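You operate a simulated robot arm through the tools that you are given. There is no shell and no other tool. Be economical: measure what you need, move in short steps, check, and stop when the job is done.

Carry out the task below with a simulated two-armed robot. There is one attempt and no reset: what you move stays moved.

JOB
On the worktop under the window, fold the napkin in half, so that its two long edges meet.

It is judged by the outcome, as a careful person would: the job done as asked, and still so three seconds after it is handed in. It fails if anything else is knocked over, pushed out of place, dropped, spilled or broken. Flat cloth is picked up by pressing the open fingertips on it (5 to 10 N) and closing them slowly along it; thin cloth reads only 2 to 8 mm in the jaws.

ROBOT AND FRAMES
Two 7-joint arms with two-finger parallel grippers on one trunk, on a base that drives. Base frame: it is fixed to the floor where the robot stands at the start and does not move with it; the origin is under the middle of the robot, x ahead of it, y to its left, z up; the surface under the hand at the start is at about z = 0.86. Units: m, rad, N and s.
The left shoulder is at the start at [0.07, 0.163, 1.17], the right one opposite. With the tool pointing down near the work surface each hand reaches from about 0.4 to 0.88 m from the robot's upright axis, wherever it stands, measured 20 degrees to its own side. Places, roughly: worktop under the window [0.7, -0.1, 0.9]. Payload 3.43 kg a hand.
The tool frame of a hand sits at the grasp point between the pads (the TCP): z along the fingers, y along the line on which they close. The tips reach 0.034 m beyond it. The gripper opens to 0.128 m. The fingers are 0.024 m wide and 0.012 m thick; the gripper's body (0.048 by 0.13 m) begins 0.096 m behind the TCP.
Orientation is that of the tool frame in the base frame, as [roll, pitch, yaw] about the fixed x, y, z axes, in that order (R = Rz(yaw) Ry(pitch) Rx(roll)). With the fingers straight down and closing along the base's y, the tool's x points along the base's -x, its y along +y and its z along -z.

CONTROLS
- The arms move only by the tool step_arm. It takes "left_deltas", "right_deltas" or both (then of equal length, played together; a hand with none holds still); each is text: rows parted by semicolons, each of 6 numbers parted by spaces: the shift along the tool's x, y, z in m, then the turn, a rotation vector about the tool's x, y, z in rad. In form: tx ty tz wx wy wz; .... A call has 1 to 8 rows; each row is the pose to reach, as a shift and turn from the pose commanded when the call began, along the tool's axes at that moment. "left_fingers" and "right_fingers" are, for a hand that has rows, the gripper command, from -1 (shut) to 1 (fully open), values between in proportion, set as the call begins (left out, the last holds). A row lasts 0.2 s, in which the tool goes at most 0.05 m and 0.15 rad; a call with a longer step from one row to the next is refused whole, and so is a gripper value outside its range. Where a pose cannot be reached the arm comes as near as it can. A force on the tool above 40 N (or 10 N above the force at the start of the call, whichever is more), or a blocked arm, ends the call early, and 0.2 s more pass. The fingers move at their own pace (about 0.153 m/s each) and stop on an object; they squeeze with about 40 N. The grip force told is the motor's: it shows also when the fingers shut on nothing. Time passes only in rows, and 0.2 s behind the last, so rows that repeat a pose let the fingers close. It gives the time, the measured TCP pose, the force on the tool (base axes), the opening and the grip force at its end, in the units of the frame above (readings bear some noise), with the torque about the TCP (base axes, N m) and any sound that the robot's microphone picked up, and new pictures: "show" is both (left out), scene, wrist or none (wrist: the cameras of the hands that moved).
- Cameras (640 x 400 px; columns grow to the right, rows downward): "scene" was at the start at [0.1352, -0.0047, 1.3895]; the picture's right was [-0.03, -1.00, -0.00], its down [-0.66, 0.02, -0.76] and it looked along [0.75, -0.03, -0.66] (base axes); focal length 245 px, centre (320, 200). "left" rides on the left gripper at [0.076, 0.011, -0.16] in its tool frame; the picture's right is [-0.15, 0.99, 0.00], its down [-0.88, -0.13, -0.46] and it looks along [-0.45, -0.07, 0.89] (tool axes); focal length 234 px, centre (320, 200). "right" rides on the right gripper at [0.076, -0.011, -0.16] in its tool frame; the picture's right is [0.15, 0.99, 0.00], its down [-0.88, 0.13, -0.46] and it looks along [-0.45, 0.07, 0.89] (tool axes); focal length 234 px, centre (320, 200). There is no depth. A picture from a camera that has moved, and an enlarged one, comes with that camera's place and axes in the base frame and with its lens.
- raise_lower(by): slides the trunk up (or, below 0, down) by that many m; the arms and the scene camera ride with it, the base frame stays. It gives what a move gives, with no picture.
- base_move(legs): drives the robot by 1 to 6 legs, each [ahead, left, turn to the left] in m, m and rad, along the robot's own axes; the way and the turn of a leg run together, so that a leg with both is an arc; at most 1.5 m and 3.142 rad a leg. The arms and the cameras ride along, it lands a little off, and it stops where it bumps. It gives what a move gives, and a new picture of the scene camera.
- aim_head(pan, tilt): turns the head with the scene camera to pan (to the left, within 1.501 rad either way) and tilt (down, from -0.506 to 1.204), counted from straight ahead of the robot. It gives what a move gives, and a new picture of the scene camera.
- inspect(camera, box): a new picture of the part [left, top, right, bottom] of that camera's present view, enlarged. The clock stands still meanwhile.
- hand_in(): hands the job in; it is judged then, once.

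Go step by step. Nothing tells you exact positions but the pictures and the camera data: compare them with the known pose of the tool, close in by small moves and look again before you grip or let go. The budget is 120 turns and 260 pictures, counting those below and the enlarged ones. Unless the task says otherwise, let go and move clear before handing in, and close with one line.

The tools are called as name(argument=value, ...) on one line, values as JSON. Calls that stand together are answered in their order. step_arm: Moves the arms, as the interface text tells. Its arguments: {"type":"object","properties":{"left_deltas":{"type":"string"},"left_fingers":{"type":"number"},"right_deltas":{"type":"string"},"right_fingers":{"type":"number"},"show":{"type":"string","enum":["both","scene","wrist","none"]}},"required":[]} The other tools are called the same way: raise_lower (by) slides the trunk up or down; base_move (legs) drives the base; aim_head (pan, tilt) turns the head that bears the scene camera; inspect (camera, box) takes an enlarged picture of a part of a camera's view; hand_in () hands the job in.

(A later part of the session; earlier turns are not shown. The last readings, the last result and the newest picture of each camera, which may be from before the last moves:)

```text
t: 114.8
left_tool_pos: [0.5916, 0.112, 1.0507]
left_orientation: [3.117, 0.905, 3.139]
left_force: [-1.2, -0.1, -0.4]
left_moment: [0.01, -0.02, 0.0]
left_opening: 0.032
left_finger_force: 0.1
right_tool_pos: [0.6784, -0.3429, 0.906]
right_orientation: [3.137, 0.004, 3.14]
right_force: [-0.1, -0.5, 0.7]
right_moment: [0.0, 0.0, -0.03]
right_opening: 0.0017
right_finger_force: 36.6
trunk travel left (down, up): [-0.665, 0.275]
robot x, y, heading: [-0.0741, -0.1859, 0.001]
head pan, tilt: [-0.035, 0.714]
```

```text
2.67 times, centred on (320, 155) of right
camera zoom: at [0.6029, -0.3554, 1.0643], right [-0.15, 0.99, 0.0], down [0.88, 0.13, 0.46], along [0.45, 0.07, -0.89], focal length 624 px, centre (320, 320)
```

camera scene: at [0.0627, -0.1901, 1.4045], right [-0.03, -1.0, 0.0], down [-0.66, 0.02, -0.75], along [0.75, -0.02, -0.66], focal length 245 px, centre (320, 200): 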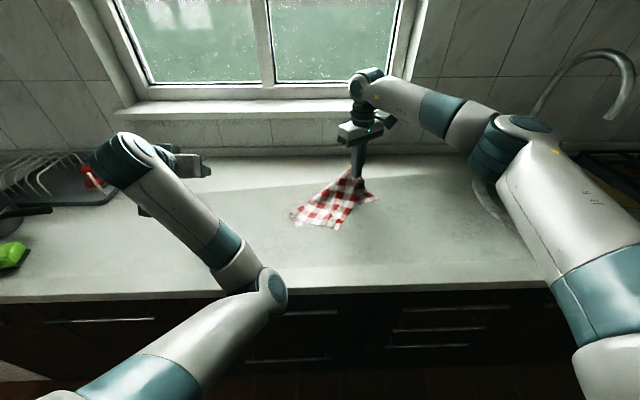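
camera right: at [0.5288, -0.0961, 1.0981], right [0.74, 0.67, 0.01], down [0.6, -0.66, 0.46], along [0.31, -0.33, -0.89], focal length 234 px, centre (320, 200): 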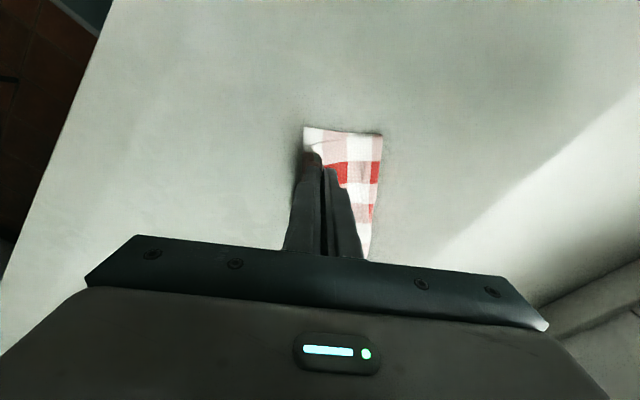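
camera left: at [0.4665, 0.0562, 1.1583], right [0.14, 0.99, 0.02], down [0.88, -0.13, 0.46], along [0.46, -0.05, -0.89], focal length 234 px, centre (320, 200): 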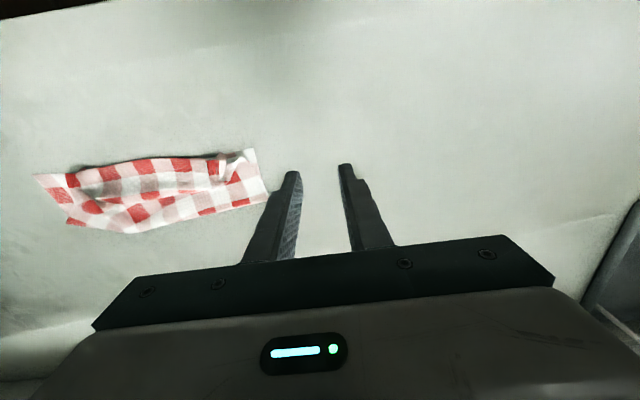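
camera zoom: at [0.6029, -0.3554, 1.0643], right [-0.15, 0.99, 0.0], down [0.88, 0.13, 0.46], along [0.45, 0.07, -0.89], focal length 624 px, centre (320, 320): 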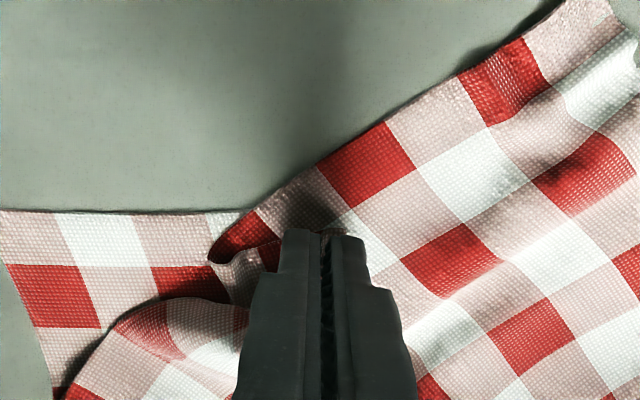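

Gripped. Lift B and carry it outward over Q.

step_arm(right_deltas="0 0 -.03 0 0 0;0 -.01 -.06 0 0 0;0 -.04 -.075 0 0 0;-.005 -.075 -.075 0 0 0;-.01 -.105 -.065 0 0 0;-.017 -.125 -.055 0 0 0;-.017 -.125 -.05 0 0 0", show="none")

inspect(camera="scene", box=[280, 145, 408, 225])

inspect(camera="right", box=[200, 60, 520, 260])

```text
t: 116.4
left_tool_pos: [0.5919, 0.1132, 1.0513]
left_orientation: [3.117, 0.906, 3.139]
left_force: [-0.5, -0.3, 0.1]
left_moment: [-0.02, -0.02, -0.02]
left_opening: 0.0318
left_finger_force: 0.1
right_tool_pos: [0.6944, -0.4672, 0.9552]
right_orientation: [3.136, 0.006, -3.141]
right_force: [0.2, 0.9, 0.2]
right_moment: [0.03, 0.0, -0.02]
right_opening: 0.0016
right_finger_force: 36.9
trunk travel left (down, up): [-0.665, 0.275]
robot x, y, heading: [-0.0707, -0.1807, -0.003]
head pan, tilt: [-0.035, 0.714]
```

```text
5.00 times, centred on (344, 185) of scene
camera zoom: at [0.0622, -0.1899, 1.4045], right [-0.03, -1.0, 0.0], down [-0.66, 0.02, -0.76], along [0.75, -0.02, -0.66], focal length 1224 px, centre (200, 275)
```

zoom: 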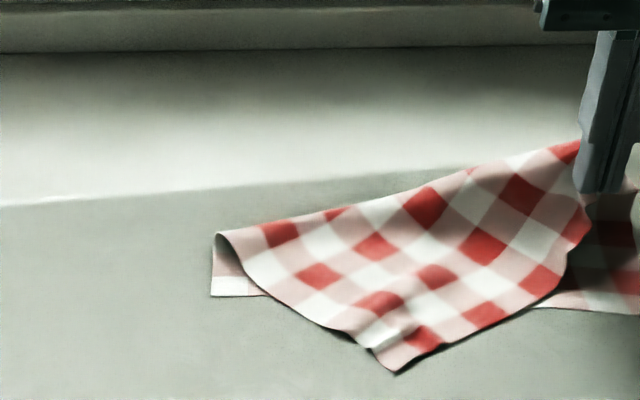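

```text
2.00 times, centred on (360, 160) of right
camera zoom: at [0.6193, -0.4793, 1.1139], right [-0.15, 0.99, 0.0], down [0.88, 0.13, 0.46], along [0.45, 0.07, -0.89], focal length 468 px, centre (240, 280)
```

zoom: 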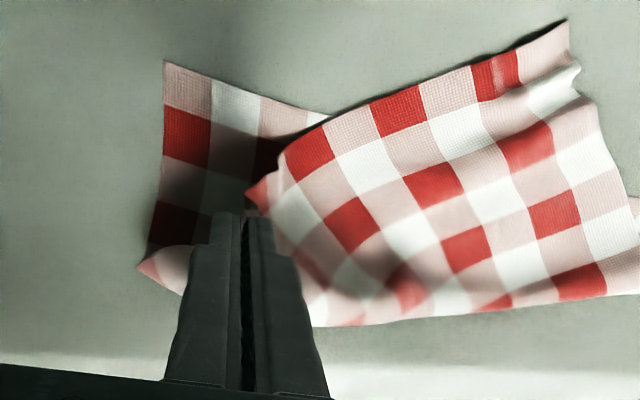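

The top layer opened smoothly. Q is now at about (0.634, −0.513). I'll bring B over it and lower.

step_arm(right_deltas=".02 -.025 0 0 0 0;.04 -.045 .005 0 0 0;.05 -.045 .015 0 0 0;.05 -.042 .028 0 0 0;.049 -.038 .04 0 0 0;.048 -.034 .05 0 0 0;.048 -.034 .05 0 0 0", show="none")

inspect(camera="scene", box=[290, 155, 418, 235])

inspect(camera="right", box=[200, 60, 520, 260])

```text
t: 118.0
left_tool_pos: [0.5911, 0.1136, 1.0513]
left_orientation: [3.118, 0.907, 3.139]
left_force: [-0.3, 0.7, -0.4]
left_moment: [-0.01, 0.0, -0.01]
left_opening: 0.0322
left_finger_force: 0.1
right_tool_pos: [0.6482, -0.5009, 0.9047]
right_orientation: [3.136, 0.004, 3.14]
right_force: [-0.4, -0.4, 0.5]
right_moment: [0.01, 0.0, -0.02]
right_opening: 0.0017
right_finger_force: 36.1
trunk travel left (down, up): [-0.665, 0.275]
robot x, y, heading: [-0.07, -0.1876, 0.002]
head pan, tilt: [-0.035, 0.714]
```

```text
5.00 times, centred on (354, 195) of scene
camera zoom: at [0.0619, -0.1902, 1.4046], right [-0.03, -1.0, 0.0], down [-0.66, 0.02, -0.76], along [0.75, -0.02, -0.66], focal length 1224 px, centre (150, 225)
```

zoom: 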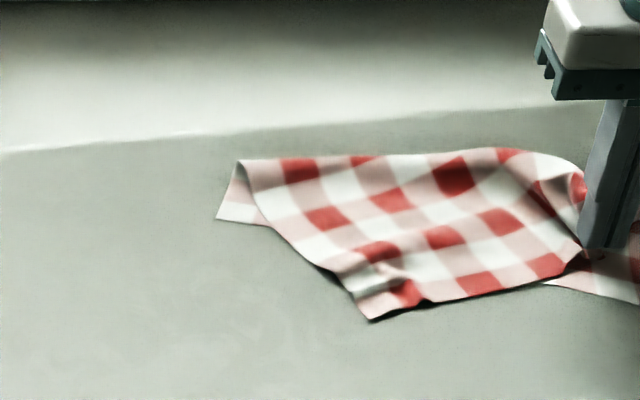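

```text
2.00 times, centred on (360, 160) of right
camera zoom: at [0.5717, -0.5128, 1.064], right [-0.15, 0.99, 0.0], down [0.88, 0.13, 0.46], along [0.46, 0.07, -0.89], focal length 468 px, centre (240, 280)
```

zoom: 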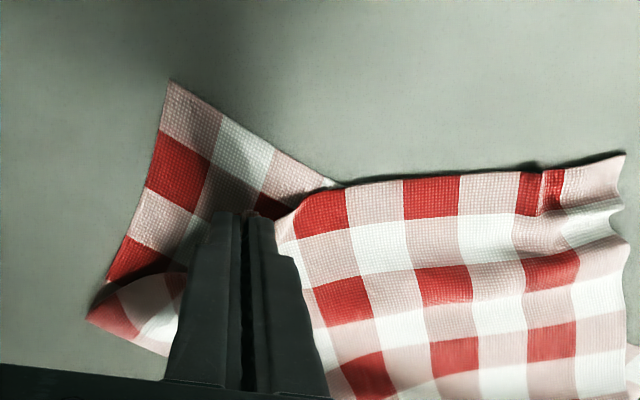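

Half of this hem is still hidden, and pulling just slides the napkin around. I'll use gravity: lift the held corner high with the trunk so that all the folds fall open, then lay the cloth out afresh.

raise_lower(by=0.26)

inspect(camera="scene", box=[240, 120, 480, 270])

```text
t: 120.7
left_tool_pos: [0.5925, 0.1128, 1.3107]
left_orientation: [3.118, 0.907, 3.14]
left_force: [-0.1, 0.5, -0.7]
left_moment: [-0.01, -0.01, 0.03]
left_opening: 0.0318
left_finger_force: 0.1
right_tool_pos: [0.6496, -0.5002, 1.1643]
right_orientation: [3.136, 0.005, -3.141]
right_force: [0.3, 0.0, 0.2]
right_moment: [0.04, 0.02, 0.0]
right_opening: 0.0014
right_finger_force: 36.4
trunk travel left (down, up): [-0.925, 0.015]
robot x, y, heading: [-0.0739, -0.1865, 0.004]
head pan, tilt: [-0.035, 0.714]
```

```text
2.67 times, centred on (360, 195) of scene
camera zoom: at [0.0624, -0.1902, 1.6645], right [-0.03, -1.0, 0.0], down [-0.66, 0.02, -0.76], along [0.75, -0.02, -0.66], focal length 653 px, centre (213, 213)
```

zoom: 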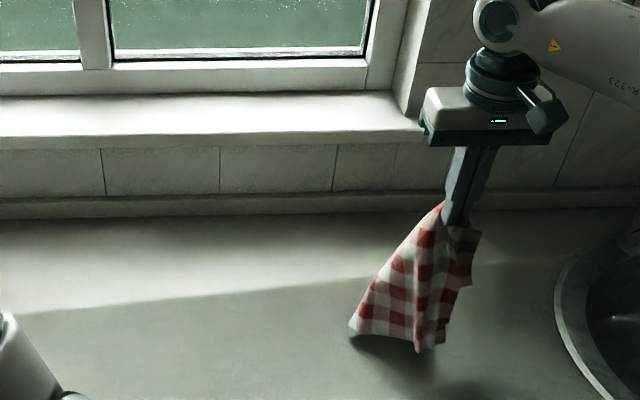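

step_arm(right_deltas="0 .03 -.02 0 0 0;0 .07 -.05 0 0 0;0 .11 -.08 0 0 0;0 .15 -.1 0 0 0;0 .19 -.1 0 0 0;0 .19 -.1 0 0 0", show="none")

inspect(camera="scene", box=[270, 130, 398, 210])

```text
t: 122.1
left_tool_pos: [0.5921, 0.1124, 1.3118]
left_orientation: [3.115, 0.906, 3.138]
left_force: [-0.3, -0.9, 0.1]
left_moment: [0.03, -0.04, 0.02]
left_opening: 0.0318
left_finger_force: 0.0
right_tool_pos: [0.6493, -0.3147, 1.2648]
right_orientation: [3.137, 0.005, -3.141]
right_force: [0.1, 0.1, 0.1]
right_moment: [0.02, 0.0, 0.01]
right_opening: 0.0018
right_finger_force: 36.2
trunk travel left (down, up): [-0.925, 0.015]
robot x, y, heading: [-0.0751, -0.1834, 0.002]
head pan, tilt: [-0.035, 0.714]
```

```text
5.00 times, centred on (334, 170) of scene
camera zoom: at [0.062, -0.1915, 1.6645], right [-0.03, -1.0, 0.0], down [-0.66, 0.02, -0.76], along [0.75, -0.02, -0.66], focal length 1224 px, centre (250, 350)
```

zoom: 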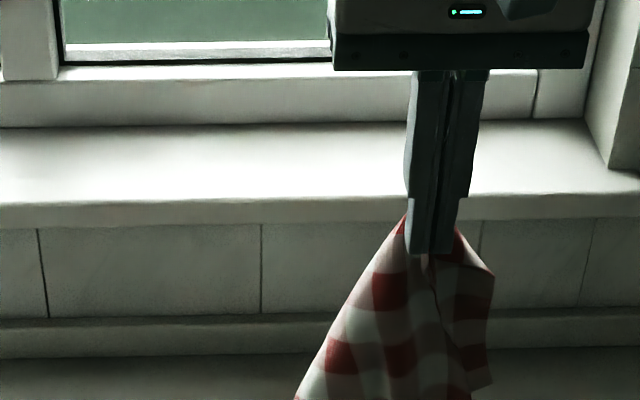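

inspect(camera="scene", box=[262, 160, 422, 260])

inspect(camera="right", box=[160, 0, 560, 250])

```text
4.00 times, centred on (342, 210) of scene
camera zoom: at [0.062, -0.1915, 1.6645], right [-0.03, -1.0, 0.0], down [-0.66, 0.02, -0.76], along [0.75, -0.02, -0.66], focal length 980 px, centre (232, 160)
```

zoom: 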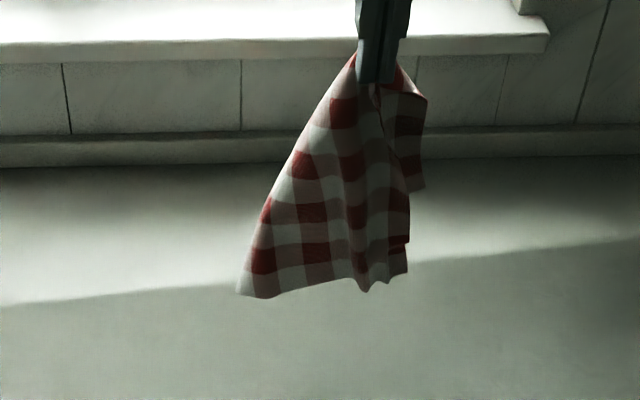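

```text
1.60 times, centred on (360, 125) of right
camera zoom: at [0.5728, -0.3268, 1.4231], right [-0.15, 0.99, 0.0], down [0.88, 0.13, 0.46], along [0.46, 0.07, -0.89], focal length 375 px, centre (256, 320)
```

zoom: 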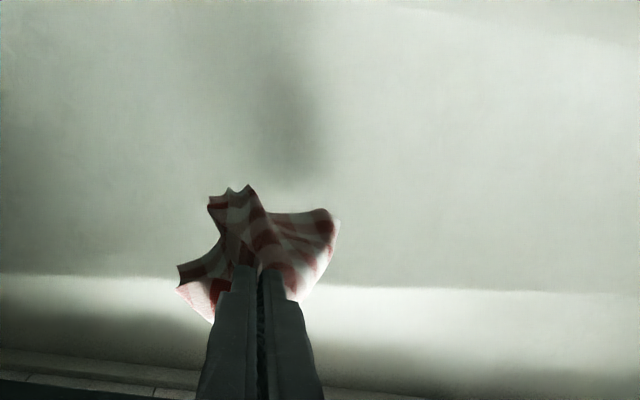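

Hanging freely, the napkin has opened: it hangs from corner B with the short side straight below. I'll lay it out by lowering while backing away, so it spreads with its diagonal towards me.

raise_lower(by=-0.12)

step_arm(right_deltas="-.03 .02 .01 0 0 0;-.06 .04 .02 0 0 0;-.09 .06 .02 0 0 0;-.09 .06 .02 0 0 0", show="none")

inspect(camera="scene", box=[240, 140, 440, 265])

```text
t: 123.6
left_tool_pos: [0.5928, 0.114, 1.19]
left_orientation: [3.117, 0.906, 3.138]
left_force: [0.2, 0.5, -0.1]
left_moment: [0.02, -0.04, 0.0]
left_opening: 0.0318
left_finger_force: 0.1
right_tool_pos: [0.6501, -0.3121, 1.1434]
right_orientation: [3.136, 0.005, -3.141]
right_force: [-0.4, 0.4, 0.0]
right_moment: [-0.01, 0.0, 0.0]
right_opening: 0.0017
right_finger_force: 36.3
trunk travel left (down, up): [-0.805, 0.135]
robot x, y, heading: [-0.0771, -0.1833, 0.006]
head pan, tilt: [-0.035, 0.714]
```

```text
t: 124.6
left_tool_pos: [0.5905, 0.1117, 1.191]
left_orientation: [3.117, 0.904, 3.135]
left_force: [0.5, 0.3, 0.7]
left_moment: [-0.01, -0.01, 0.0]
left_opening: 0.0324
left_finger_force: 0.1
right_tool_pos: [0.7386, -0.2534, 1.1278]
right_orientation: [3.134, 0.005, -3.141]
right_force: [-0.9, -0.6, -0.3]
right_moment: [0.0, -0.01, -0.01]
right_opening: 0.0017
right_finger_force: 37.0
trunk travel left (down, up): [-0.805, 0.135]
robot x, y, heading: [-0.0709, -0.1861, -0.001]
head pan, tilt: [-0.035, 0.714]
```

```text
3.20 times, centred on (340, 202) of scene
camera zoom: at [0.0622, -0.1915, 1.5445], right [-0.03, -1.0, 0.0], down [-0.66, 0.02, -0.76], along [0.75, -0.02, -0.66], focal length 784 px, centre (256, 192)
```

zoom: 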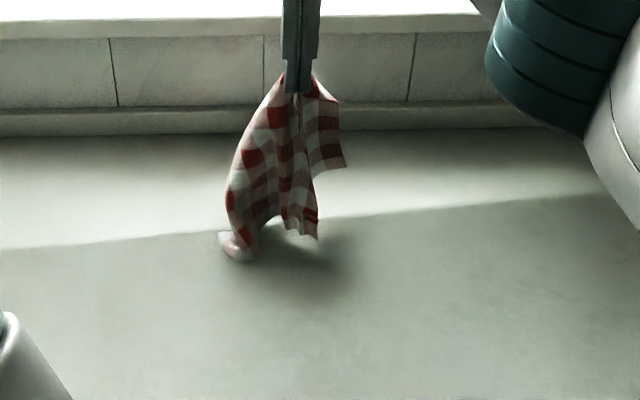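

The lowest corner touches. Now one smooth motion back and down.

step_arm(right_deltas=".03 0 .028 0 0 0;.06 0 .056 0 0 0;.09 0 .084 0 0 0;.12 0 .112 0 0 0;.15 0 .14 0 0 0;.18 0 .168 0 0 0;.21 0 .196 0 0 0;.24 0 .22 0 0 0", show="none")

inspect(camera="scene", box=[240, 160, 440, 285])

```text
t: 126.4
left_tool_pos: [0.5914, 0.113, 1.1915]
left_orientation: [3.116, 0.908, 3.136]
left_force: [0.4, -0.4, -0.2]
left_moment: [-0.03, 0.01, 0.0]
left_opening: 0.032
left_finger_force: 0.2
right_tool_pos: [0.4996, -0.2509, 0.9005]
right_orientation: [3.137, 0.005, -3.141]
right_force: [0.3, -0.1, 0.8]
right_moment: [-0.01, -0.04, 0.0]
right_opening: 0.0016
right_finger_force: 36.9
trunk travel left (down, up): [-0.805, 0.135]
robot x, y, heading: [-0.0719, -0.1841, 0.002]
head pan, tilt: [-0.035, 0.714]
```

```text
3.20 times, centred on (340, 222) of scene
camera zoom: at [0.0616, -0.1905, 1.5447], right [-0.03, -1.0, 0.0], down [-0.65, 0.02, -0.76], along [0.76, -0.02, -0.66], focal length 784 px, centre (256, 128)
```

zoom: 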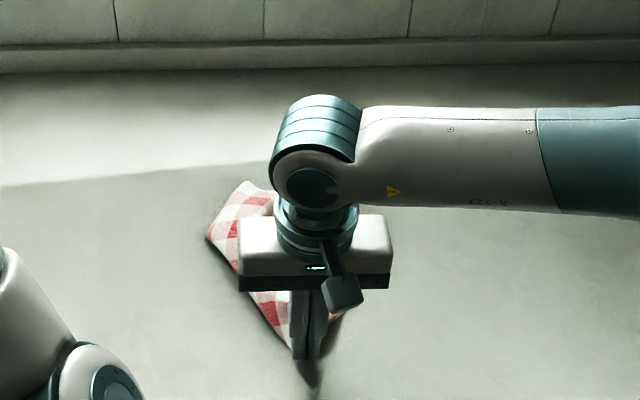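

Release, then move the hand up and to the right to see the layout.

step_arm(right_deltas="0 0 0 0 0 0;0 0 0 0 0 0", right_fingers=-0.3, show="none")

step_arm(right_deltas="0 0 -.04 0 0 0;0 0 -.08 0 0 0;0 -.04 -.1 0 0 0;.01 -.08 -.1 0 0 0;.01 -.12 -.1 0 0 0;.01 -.16 -.1 0 0 0;0 -.2 -.1 0 0 0", show="none")

inspect(camera="scene", box=[276, 185, 404, 265])

```text
t: 127.0
left_tool_pos: [0.5915, 0.1136, 1.1901]
left_orientation: [3.118, 0.907, 3.141]
left_force: [-0.2, -0.6, 0.1]
left_moment: [0.04, 0.02, 0.02]
left_opening: 0.0322
left_finger_force: 0.1
right_tool_pos: [0.4998, -0.251, 0.8999]
right_orientation: [3.136, 0.005, 3.14]
right_force: [0.9, 0.3, -0.5]
right_moment: [0.04, 0.02, -0.01]
right_opening: 0.0448
right_finger_force: 0.0
trunk travel left (down, up): [-0.805, 0.135]
robot x, y, heading: [-0.075, -0.1886, -0.0]
head pan, tilt: [-0.035, 0.714]
```

```text
t: 128.6
left_tool_pos: [0.591, 0.1117, 1.1927]
left_orientation: [3.116, 0.905, 3.135]
left_force: [-0.3, -0.1, 0.2]
left_moment: [-0.01, 0.0, 0.02]
left_opening: 0.032
left_finger_force: 0.1
right_tool_pos: [0.5009, -0.4546, 1.0022]
right_orientation: [3.135, 0.003, 3.141]
right_force: [0.8, 0.1, 0.2]
right_moment: [0.03, 0.02, 0.0]
right_opening: 0.0449
right_finger_force: 0.1
trunk travel left (down, up): [-0.805, 0.135]
robot x, y, heading: [-0.0723, -0.1819, 0.005]
head pan, tilt: [-0.035, 0.714]
```

```text
5.00 times, centred on (340, 225) of scene
camera zoom: at [0.0618, -0.1916, 1.5446], right [-0.03, -1.0, 0.0], down [-0.66, 0.02, -0.76], along [0.75, -0.02, -0.66], focal length 1224 px, centre (220, 75)
```

zoom: 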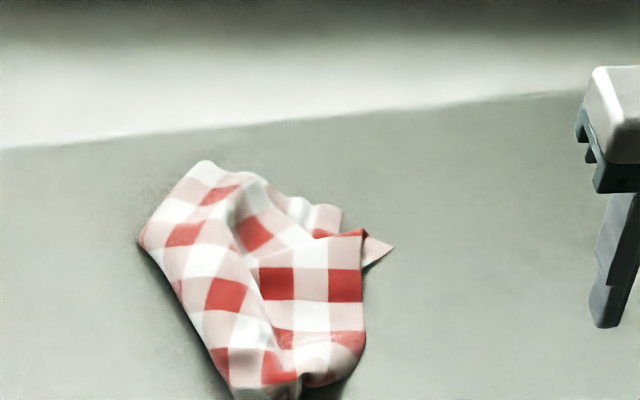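

The cloth landed crumpled but with free corners on top. Let me get a view from above to identify them.

step_arm(right_deltas=".03 .04 -.03 0 0 0;.06 .08 -.05 0 0 0;.09 .12 -.07 0 0 0;.1 .16 -.08 0 0 0;.1 .18 -.08 0 0 0", show="none")

inspect(camera="right", box=[200, 60, 440, 210])

```text
refused: row 1 steps farther than a row can; nothing moved
```

```text
2.67 times, centred on (320, 135) of right
camera zoom: at [0.4244, -0.4671, 1.1608], right [-0.15, 0.99, 0.0], down [0.88, 0.13, 0.46], along [0.45, 0.07, -0.89], focal length 624 px, centre (320, 373)
```

zoom: 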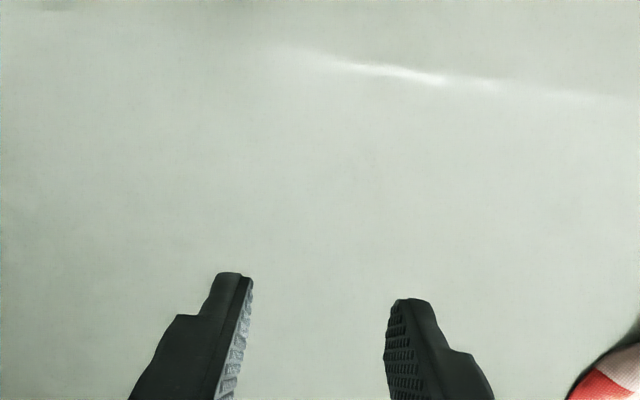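

step_arm(right_deltas=".025 .03 -.02 0 0 0;.05 .06 -.04 0 0 0;.075 .09 -.06 0 0 0;.1 .12 -.07 0 0 0;.12 .15 -.08 0 0 0;.13 .17 -.08 0 0 0", show="wrist")

inspect(camera="right", box=[200, 80, 440, 230])

```text
t: 130.0
left_tool_pos: [0.5918, 0.1131, 1.1915]
left_orientation: [3.12, 0.906, 3.138]
left_force: [0.9, 0.8, 0.1]
left_moment: [0.0, 0.01, -0.01]
left_opening: 0.0324
left_finger_force: 0.1
right_tool_pos: [0.3696, -0.283, 1.0821]
right_orientation: [3.139, 0.007, -3.141]
right_force: [-0.2, 0.4, 0.0]
right_moment: [0.05, -0.01, -0.01]
right_opening: 0.0447
right_finger_force: 0.0
trunk travel left (down, up): [-0.805, 0.135]
robot x, y, heading: [-0.0723, -0.1893, 0.005]
head pan, tilt: [-0.035, 0.714]
camera right: at [0.2932, -0.2964, 1.2415], right [-0.15, 0.99, 0.0], down [0.88, 0.13, 0.46], along [0.46, 0.07, -0.89], focal length 234 px, centre (320, 200)
```

right: 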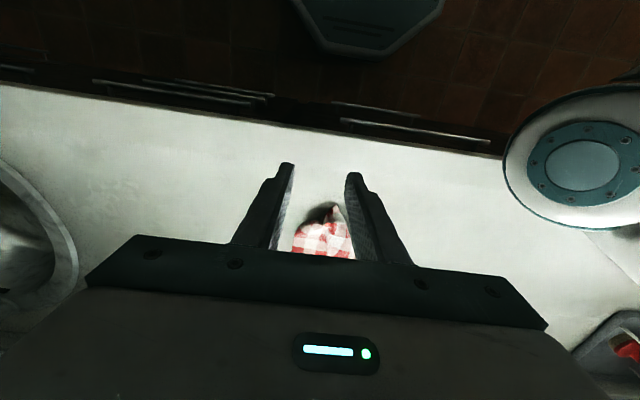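

```text
2.67 times, centred on (320, 155) of right
camera zoom: at [0.2932, -0.2964, 1.2415], right [-0.15, 0.99, 0.0], down [0.88, 0.13, 0.46], along [0.46, 0.07, -0.89], focal length 624 px, centre (320, 320)
```

zoom: 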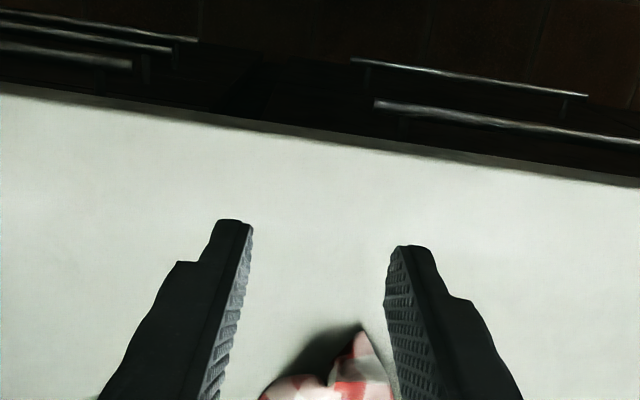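

step_arm(right_deltas="-.045 0 -.005 0 0 0;-.09 0 -.01 0 0 0;-.135 0 -.02 0 0 0;-.18 0 -.03 0 0 0;-.22 0 -.04 0 0 0;-.24 0 -.04 0 0 0", right_fingers=1, show="none")

inspect(camera="right", box=[200, 80, 440, 230])

inspect(camera="scene", box=[290, 205, 386, 265])

```text
t: 131.4
left_tool_pos: [0.5912, 0.1127, 1.1914]
left_orientation: [3.117, 0.906, 3.136]
left_force: [-0.9, -0.4, -0.5]
left_moment: [0.02, 0.0, 0.0]
left_opening: 0.0319
left_finger_force: 0.0
right_tool_pos: [0.6103, -0.2827, 1.1229]
right_orientation: [3.136, 0.006, -3.141]
right_force: [0.2, 0.3, 0.4]
right_moment: [0.02, 0.02, 0.01]
right_opening: 0.1281
right_finger_force: 0.1
trunk travel left (down, up): [-0.805, 0.135]
robot x, y, heading: [-0.0732, -0.1846, 0.002]
head pan, tilt: [-0.035, 0.714]
```

```text
2.67 times, centred on (320, 155) of right
camera zoom: at [0.5332, -0.2948, 1.282], right [-0.15, 0.99, 0.0], down [0.88, 0.13, 0.46], along [0.46, 0.07, -0.89], focal length 624 px, centre (320, 320)
```

zoom: 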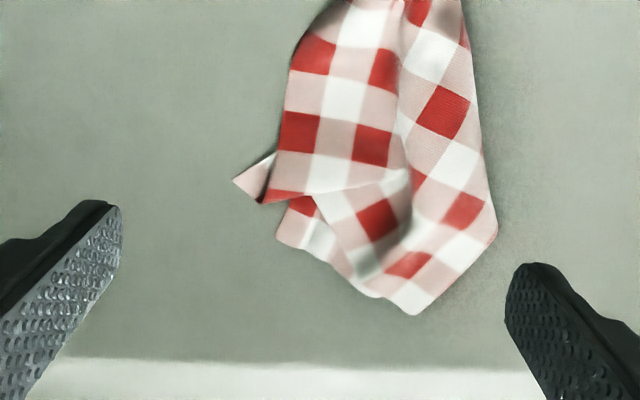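

```text
6.67 times, centred on (338, 235) of scene
camera zoom: at [0.0625, -0.1902, 1.5445], right [-0.03, -1.0, 0.0], down [-0.66, 0.02, -0.76], along [0.75, -0.02, -0.66], focal length 1633 px, centre (200, -33)
```

zoom: 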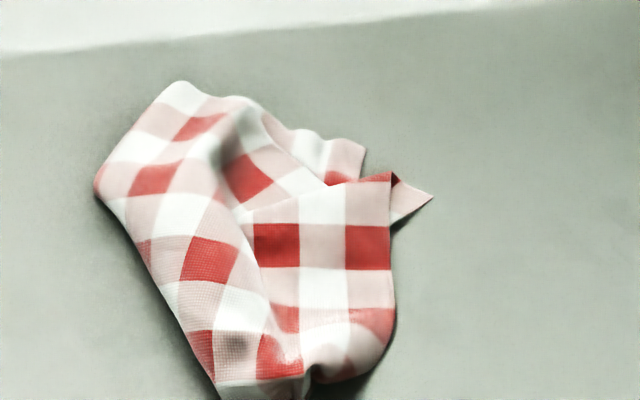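

Corner C1, poking out on the right at ≈(0.653, −0.335), is a real free corner whose cloth is folded under. I'll pinch it and draw it out to the right to open this side.

step_arm(right_deltas="-.007 -.007 .028 0 0 .14;-.014 -.014 .056 0 0 .28;-.021 -.021 .084 0 0 .42;-.028 -.028 .112 0 0 .56;-.035 -.035 .14 0 0 .7;-.042 -.041 .17 0 0 .84;-.042 -.041 .19 0 0 .94", right_fingers=-0.47, show="none")

inspect(camera="right", box=[200, 80, 440, 230])

```text
t: 133.0
left_tool_pos: [0.5928, 0.1135, 1.1907]
left_orientation: [3.118, 0.905, 3.138]
left_force: [0.9, 0.0, -0.3]
left_moment: [0.0, -0.01, 0.03]
left_opening: 0.0319
left_finger_force: 0.1
right_tool_pos: [0.6523, -0.3212, 0.9339]
right_orientation: [3.134, -0.002, 2.2]
right_force: [-0.2, -0.1, 0.1]
right_moment: [-0.05, 0.0, 0.0]
right_opening: 0.0338
right_finger_force: 0.0
trunk travel left (down, up): [-0.805, 0.135]
robot x, y, heading: [-0.0725, -0.1842, 0.003]
head pan, tilt: [-0.035, 0.714]
```

```text
2.67 times, centred on (320, 155) of right
camera zoom: at [0.5984, -0.2688, 1.0931], right [0.71, 0.7, 0.01], down [0.62, -0.64, 0.46], along [0.32, -0.32, -0.89], focal length 624 px, centre (320, 320)
```

zoom: 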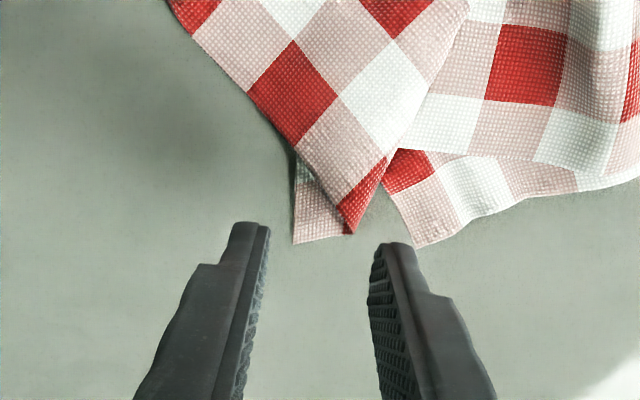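

C1 is clearly visible. I'll shift slightly so the fingers bracket just this single-layer corner, press and close.

step_arm(right_deltas="-.003 -.004 .012 0 0 0;-.006 -.0065 .025 0 0 0;-.006 -.0065 .035 0 0 0;-.006 -.0065 .0395 0 0 0;-.006 -.0065 .0402 0 0 0", right_fingers=-0.6, show="none")

step_arm(right_deltas="0 0 0 0 0 0;0 0 0 0 0 0", right_fingers=-0.75, show="none")

step_arm(right_deltas="0 0 0 0 0 0;0 0 0 0 0 0", right_fingers=-0.88, show="none")

step_arm(right_deltas="0 0 0 0 0 0;0 0 0 0 0 0;0 0 0 0 0 0", right_fingers=-1, show="none")

inspect(camera="right", box=[200, 80, 440, 230])

```text
t: 134.2
left_tool_pos: [0.5911, 0.1117, 1.191]
left_orientation: [3.114, 0.907, 3.138]
left_force: [0.4, -0.4, -0.3]
left_moment: [-0.03, 0.01, 0.0]
left_opening: 0.0316
left_finger_force: 0.1
right_tool_pos: [0.651, -0.3317, 0.8957]
right_orientation: [3.136, 0.0, 2.201]
right_force: [0.8, 0.0, 3.2]
right_moment: [0.07, -0.06, 0.03]
right_opening: 0.0255
right_finger_force: 0.0
trunk travel left (down, up): [-0.805, 0.135]
robot x, y, heading: [-0.0755, -0.1876, 0.005]
head pan, tilt: [-0.035, 0.714]
```

```text
t: 134.8
left_tool_pos: [0.591, 0.1136, 1.1903]
left_orientation: [3.117, 0.908, 3.139]
left_force: [0.6, 0.2, 0.2]
left_moment: [0.05, -0.03, 0.03]
left_opening: 0.0319
left_finger_force: 0.0
right_tool_pos: [0.6508, -0.3313, 0.8943]
right_orientation: [3.135, 0.0, 2.201]
right_force: [0.8, 0.1, 6.0]
right_moment: [0.1, -0.09, 0.02]
right_opening: 0.0164
right_finger_force: 0.5
trunk travel left (down, up): [-0.805, 0.135]
robot x, y, heading: [-0.0714, -0.1869, 0.008]
head pan, tilt: [-0.035, 0.714]
```

```text
t: 135.4
left_tool_pos: [0.5906, 0.1125, 1.1903]
left_orientation: [3.119, 0.908, 3.138]
left_force: [0.6, 0.1, 0.0]
left_moment: [0.01, 0.01, 0.0]
left_opening: 0.032
left_finger_force: 0.0
right_tool_pos: [0.6512, -0.3318, 0.8947]
right_orientation: [3.135, 0.0, 2.202]
right_force: [0.7, 0.1, 7.3]
right_moment: [0.11, -0.06, 0.0]
right_opening: 0.0082
right_finger_force: 0.1
trunk travel left (down, up): [-0.805, 0.135]
robot x, y, heading: [-0.0743, -0.1843, -0.001]
head pan, tilt: [-0.035, 0.714]
```

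```text
t: 136.2
left_tool_pos: [0.5907, 0.1127, 1.1913]
left_orientation: [3.118, 0.907, 3.138]
left_force: [0.4, 0.4, 0.1]
left_moment: [0.0, 0.06, 0.01]
left_opening: 0.032
left_finger_force: 0.1
right_tool_pos: [0.6509, -0.3307, 0.8953]
right_orientation: [3.135, -0.001, 2.2]
right_force: [1.3, 0.6, 10.6]
right_moment: [0.17, 0.0, -0.02]
right_opening: 0.0017
right_finger_force: 36.4
trunk travel left (down, up): [-0.805, 0.135]
robot x, y, heading: [-0.0719, -0.187, 0.004]
head pan, tilt: [-0.035, 0.714]
```

```text
2.67 times, centred on (320, 155) of right
camera zoom: at [0.5963, -0.2783, 1.0546], right [0.71, 0.7, 0.01], down [0.62, -0.64, 0.46], along [0.33, -0.32, -0.89], focal length 624 px, centre (320, 320)
```

zoom: 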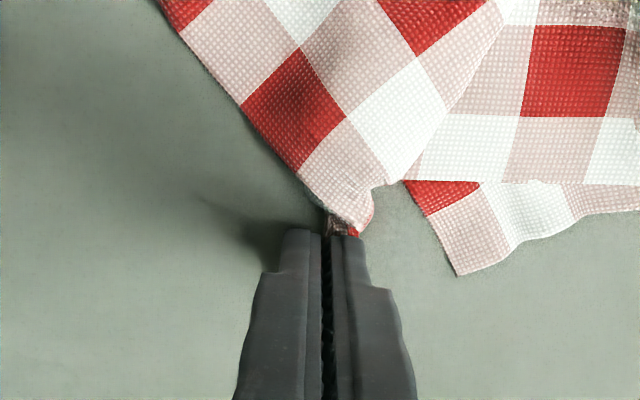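

Gripped. I'll lift it a little and draw it out to the right.

step_arm(right_deltas="0 0 -.035 0 0 0;-.026 -.028 -.045 0 0 0;-.052 -.056 -.045 0 0 0;-.078 -.084 -.04 0 0 0;-.1036 -.1126 -.03 0 0 0;-.1036 -.1126 -.01 0 0 0", show="none")

inspect(camera="scene", box=[290, 185, 418, 265])

```text
t: 137.6
left_tool_pos: [0.5923, 0.1143, 1.1898]
left_orientation: [3.119, 0.903, 3.138]
left_force: [0.5, 0.1, 0.0]
left_moment: [-0.02, 0.03, 0.0]
left_opening: 0.0321
left_finger_force: 0.0
right_tool_pos: [0.6219, -0.4817, 0.9033]
right_orientation: [3.135, -0.001, 2.201]
right_force: [-0.3, 0.2, -0.6]
right_moment: [-0.02, -0.01, 0.0]
right_opening: 0.0017
right_finger_force: 36.4
trunk travel left (down, up): [-0.805, 0.135]
robot x, y, heading: [-0.0687, -0.1824, 0.002]
head pan, tilt: [-0.035, 0.714]
```

```text
5.00 times, centred on (354, 225) of scene
camera zoom: at [0.0635, -0.189, 1.5444], right [-0.03, -1.0, 0.0], down [-0.66, 0.02, -0.75], along [0.75, -0.02, -0.66], focal length 1224 px, centre (150, 75)
```

zoom: 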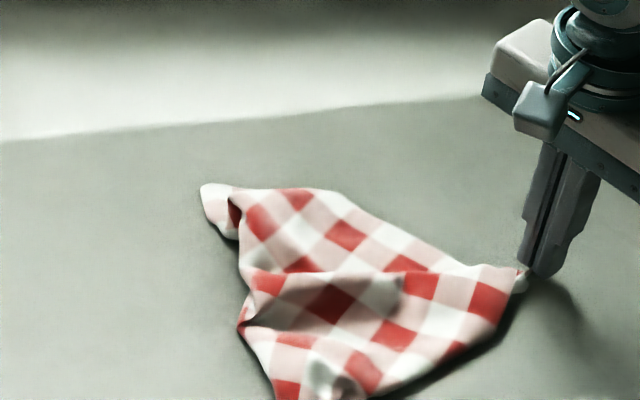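

That opened a lot. Release, and look from above.

step_arm(right_deltas="0 0 0 0 0 0;0 0 0 0 0 0", right_fingers=-0.4, show="none")

step_arm(right_deltas="0 0 -.045 0 0 0;0 0 -.09 0 0 -.1;.02 .03 -.12 0 0 -.25;.04 .06 -.15 0 0 -.4;.06 .09 -.18 0 0 -.55;.08 .12 -.21 0 0 -.7;.09 .14 -.21 0 0 -.85;.09 .15 -.21 0 0 -.94", right_fingers=1, show="none")

inspect(camera="right", box=[160, 40, 480, 240])

inspect(camera="scene", box=[280, 190, 424, 280])

```text
t: 138.2
left_tool_pos: [0.592, 0.1143, 1.19]
left_orientation: [3.117, 0.904, 3.139]
left_force: [-0.3, 0.3, 1.1]
left_moment: [-0.03, 0.0, 0.01]
left_opening: 0.0321
left_finger_force: 0.1
right_tool_pos: [0.6209, -0.4817, 0.9033]
right_orientation: [3.136, -0.001, 2.201]
right_force: [-0.3, 0.4, 0.4]
right_moment: [-0.01, 0.01, -0.03]
right_opening: 0.0386
right_finger_force: 0.1
trunk travel left (down, up): [-0.805, 0.135]
robot x, y, heading: [-0.0716, -0.1845, 0.003]
head pan, tilt: [-0.035, 0.714]
```

```text
t: 140.0
left_tool_pos: [0.5922, 0.1129, 1.1898]
left_orientation: [3.118, 0.906, 3.139]
left_force: [0.2, 0.6, 0.2]
left_moment: [-0.01, -0.01, 0.02]
left_opening: 0.0318
left_finger_force: 0.0
right_tool_pos: [0.6875, -0.3236, 1.1125]
right_orientation: [3.136, 0.004, -3.14]
right_force: [0.0, -0.2, -0.6]
right_moment: [-0.01, 0.0, -0.02]
right_opening: 0.1278
right_finger_force: 0.1
trunk travel left (down, up): [-0.805, 0.135]
robot x, y, heading: [-0.0704, -0.183, 0.002]
head pan, tilt: [-0.035, 0.714]
```

```text
2.00 times, centred on (320, 140) of right
camera zoom: at [0.6106, -0.3359, 1.2725], right [-0.15, 0.99, 0.0], down [0.88, 0.13, 0.46], along [0.45, 0.07, -0.89], focal length 468 px, centre (320, 320)
```

zoom: 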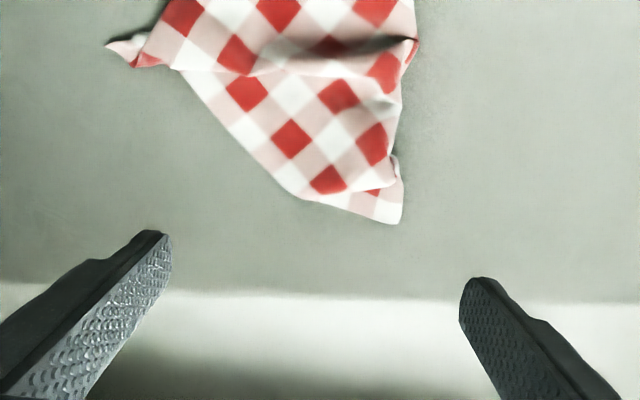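

```text
4.44 times, centred on (352, 235) of scene
camera zoom: at [0.0624, -0.1901, 1.5445], right [-0.03, -1.0, 0.0], down [-0.66, 0.02, -0.76], along [0.75, -0.02, -0.66], focal length 1088 px, centre (178, 44)
```

zoom: 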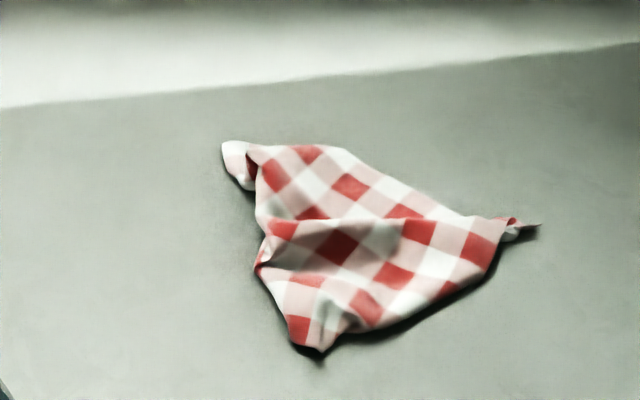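

I need one clear top view of the whole cloth to see how it lies.

step_arm(right_deltas=".03 -.005 0 0 0 0;.06 -.01 0 0 0 0;.085 -.015 0 0 0 0;.085 -.015 0 0 0 0", show="none")

inspect(camera="right", box=[190, 60, 430, 210])

```text
t: 141.0
left_tool_pos: [0.5918, 0.1128, 1.1899]
left_orientation: [3.116, 0.905, 3.137]
left_force: [0.7, -0.2, 0.1]
left_moment: [0.02, -0.04, 0.02]
left_opening: 0.0323
left_finger_force: 0.0
right_tool_pos: [0.6012, -0.3381, 1.1124]
right_orientation: [3.135, 0.006, 3.141]
right_force: [0.1, -0.6, 0.6]
right_moment: [0.01, -0.01, 0.02]
right_opening: 0.1281
right_finger_force: 0.0
trunk travel left (down, up): [-0.805, 0.135]
robot x, y, heading: [-0.0746, -0.1829, 0.004]
head pan, tilt: [-0.035, 0.714]
```

```text
2.67 times, centred on (310, 135) of right
camera zoom: at [0.5261, -0.3499, 1.2707], right [-0.15, 0.99, 0.0], down [0.88, 0.13, 0.46], along [0.45, 0.07, -0.89], focal length 624 px, centre (347, 373)
```

zoom: 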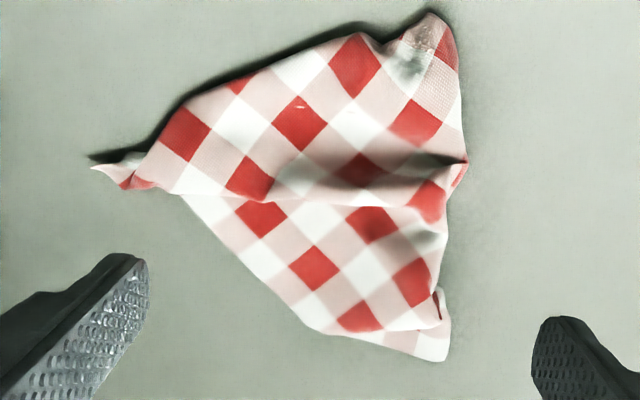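

Now it makes sense: C1 (0.611, −0.496) and C4 (0.707, −0.250) are the two ends of one long edge. If I hold both and lift, the napkin will hang flat. I'll centre the robot on them, lower the trunk, and bring the left hand over C4.

base_move(legs=[[0, -0.15, 0]])

raise_lower(by=-0.12)

step_arm(left_deltas="0 -.025 .02 0 .12 0;0 -.05 .04 0 .24 0;0 -.075 .06 0 .36 0;0 -.1 .08 0 .48 0;-.001 -.125 .1 0 .6 0;-.002 -.15 .12 0 .72 0;-.003 -.175 .14 0 .84 0;-.003 -.203 .155 0 .905 0", left_fingers=-0.47, show="none")

inspect(camera="left", box=[160, 60, 480, 260])

```text
t: 142.4
left_tool_pos: [0.5917, -0.0333, 1.1903]
left_orientation: [3.119, 0.905, -3.14]
left_force: [0.0, -0.9, 0.3]
left_moment: [0.02, 0.03, 0.0]
left_opening: 0.0319
left_finger_force: 0.0
right_tool_pos: [0.6033, -0.4842, 1.1121]
right_orientation: [3.138, 0.005, -3.139]
right_force: [0.6, 0.3, -0.4]
right_moment: [0.03, -0.01, -0.04]
right_opening: 0.1281
right_finger_force: 0.1
trunk travel left (down, up): [-0.805, 0.135]
robot x, y, heading: [-0.0721, -0.3364, 0.005]
head pan, tilt: [-0.035, 0.714]
camera scene: at [0.0627, -0.3386, 1.5445], right [-0.03, -1.0, 0.0], down [-0.66, 0.02, -0.76], along [0.75, -0.02, -0.66], focal length 245 px, centre (320, 200)
```

scene: 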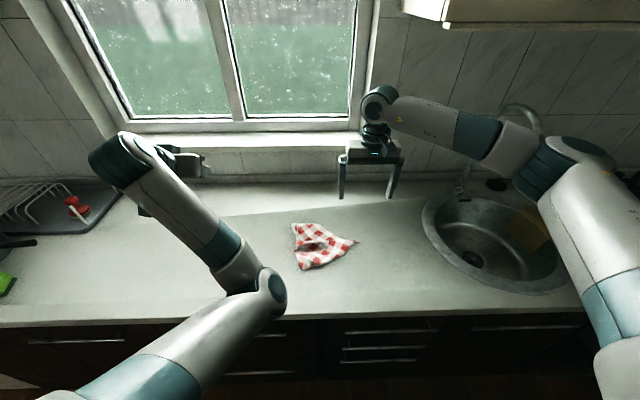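

```text
t: 143.9
left_tool_pos: [0.5908, -0.0349, 1.0703]
left_orientation: [3.116, 0.905, -3.141]
left_force: [-0.4, -0.3, 0.4]
left_moment: [0.0, 0.0, 0.0]
left_opening: 0.032
left_finger_force: 0.0
right_tool_pos: [0.6028, -0.4861, 0.9919]
right_orientation: [3.136, 0.006, -3.139]
right_force: [0.2, 0.3, 0.5]
right_moment: [0.03, 0.01, 0.04]
right_opening: 0.128
right_finger_force: 0.1
trunk travel left (down, up): [-0.685, 0.255]
robot x, y, heading: [-0.0764, -0.3374, 0.008]
head pan, tilt: [-0.035, 0.714]
```

```text
t: 145.7
left_tool_pos: [0.7152, -0.2353, 0.9725]
left_orientation: [3.126, 0.001, -3.121]
left_force: [0.2, -0.1, 0.3]
left_moment: [0.04, 0.01, 0.0]
left_opening: 0.0339
left_finger_force: 0.0
left hand out of reach, approached as far as the arm can: row 5
right_tool_pos: [0.6034, -0.485, 0.9913]
right_orientation: [3.135, 0.005, -3.139]
right_force: [-0.6, 0.1, -0.1]
right_moment: [0.01, 0.01, 0.01]
right_opening: 0.1282
right_finger_force: 0.1
trunk travel left (down, up): [-0.685, 0.255]
robot x, y, heading: [-0.0781, -0.3368, 0.001]
head pan, tilt: [-0.035, 0.714]
```

```text
2.00 times, centred on (320, 160) of left
camera zoom: at [0.6399, -0.2279, 1.131], right [0.13, 0.99, 0.02], down [0.88, -0.12, 0.45], along [0.45, -0.04, -0.89], focal length 468 px, centre (320, 280)
```

zoom: 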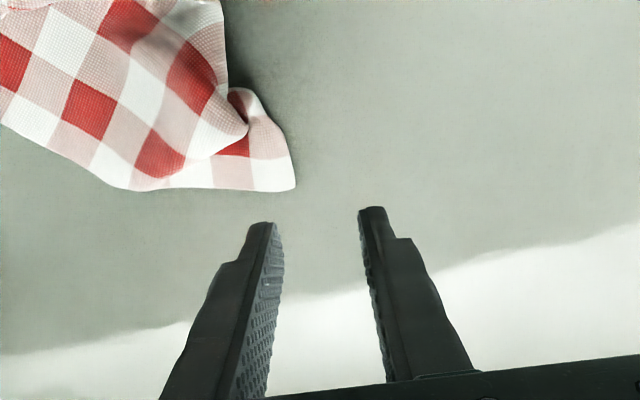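

C4 lies clearly at (0.715, −0.248). I'll put the left fingers on it, and meanwhile check C1 with the right camera.

step_arm(left_deltas=".002 -.014 .02 0 0 0;.004 -.028 .04 0 0 0;.006 -.041 .058 0 0 0;.006 -.041 .07 0 0 0;.006 -.041 .076 0 0 0;.006 -.041 .078 0 0 0", right_deltas="0 0 0 0 0 0;0 0 0 0 0 0;0 0 0 0 0 0;0 0 0 0 0 0;0 0 0 0 0 0;0 0 0 0 0 0", right_fingers=-0.47, show="none")

inspect(camera="right", box=[200, 80, 440, 230])

inspect(camera="left", box=[160, 60, 480, 260])

```text
t: 147.1
left_tool_pos: [0.7125, -0.2748, 0.8939]
left_orientation: [3.125, 0.002, -3.121]
left_force: [-1.2, -0.1, 1.3]
left_moment: [-0.03, 0.02, -0.02]
left_opening: 0.034
left_finger_force: 0.4
right_tool_pos: [0.6023, -0.486, 0.9921]
right_orientation: [3.136, 0.004, -3.137]
right_force: [0.4, -0.1, -0.4]
right_moment: [0.04, -0.01, -0.03]
right_opening: 0.034
right_finger_force: 0.1
trunk travel left (down, up): [-0.685, 0.255]
robot x, y, heading: [-0.0713, -0.3331, 0.006]
head pan, tilt: [-0.035, 0.714]
```

```text
2.67 times, centred on (320, 155) of right
camera zoom: at [0.5269, -0.4986, 1.1509], right [-0.15, 0.99, 0.0], down [0.88, 0.13, 0.46], along [0.45, 0.07, -0.89], focal length 624 px, centre (320, 320)
```

zoom: 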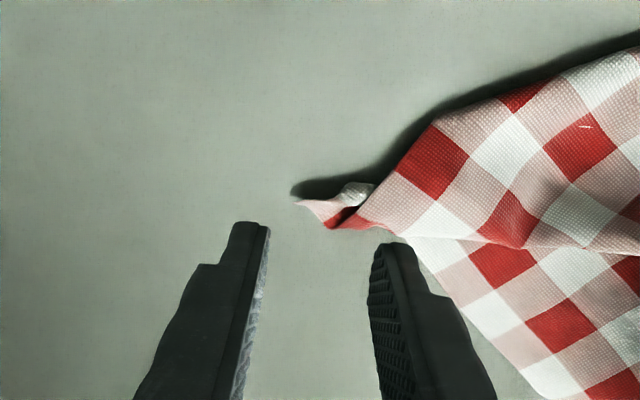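

```text
2.00 times, centred on (320, 160) of left
camera zoom: at [0.636, -0.2686, 1.0541], right [0.13, 0.99, 0.02], down [0.88, -0.12, 0.46], along [0.45, -0.04, -0.89], focal length 468 px, centre (320, 280)
```

zoom: 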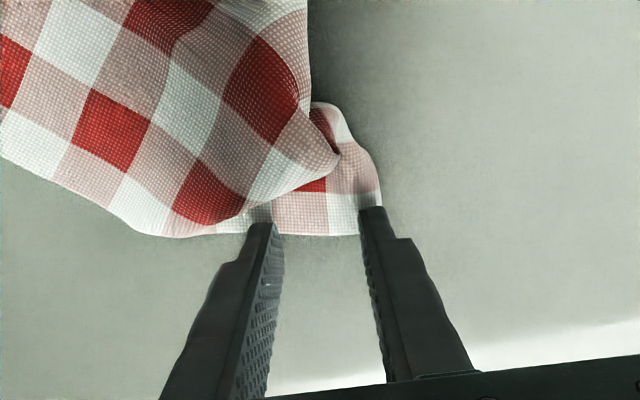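

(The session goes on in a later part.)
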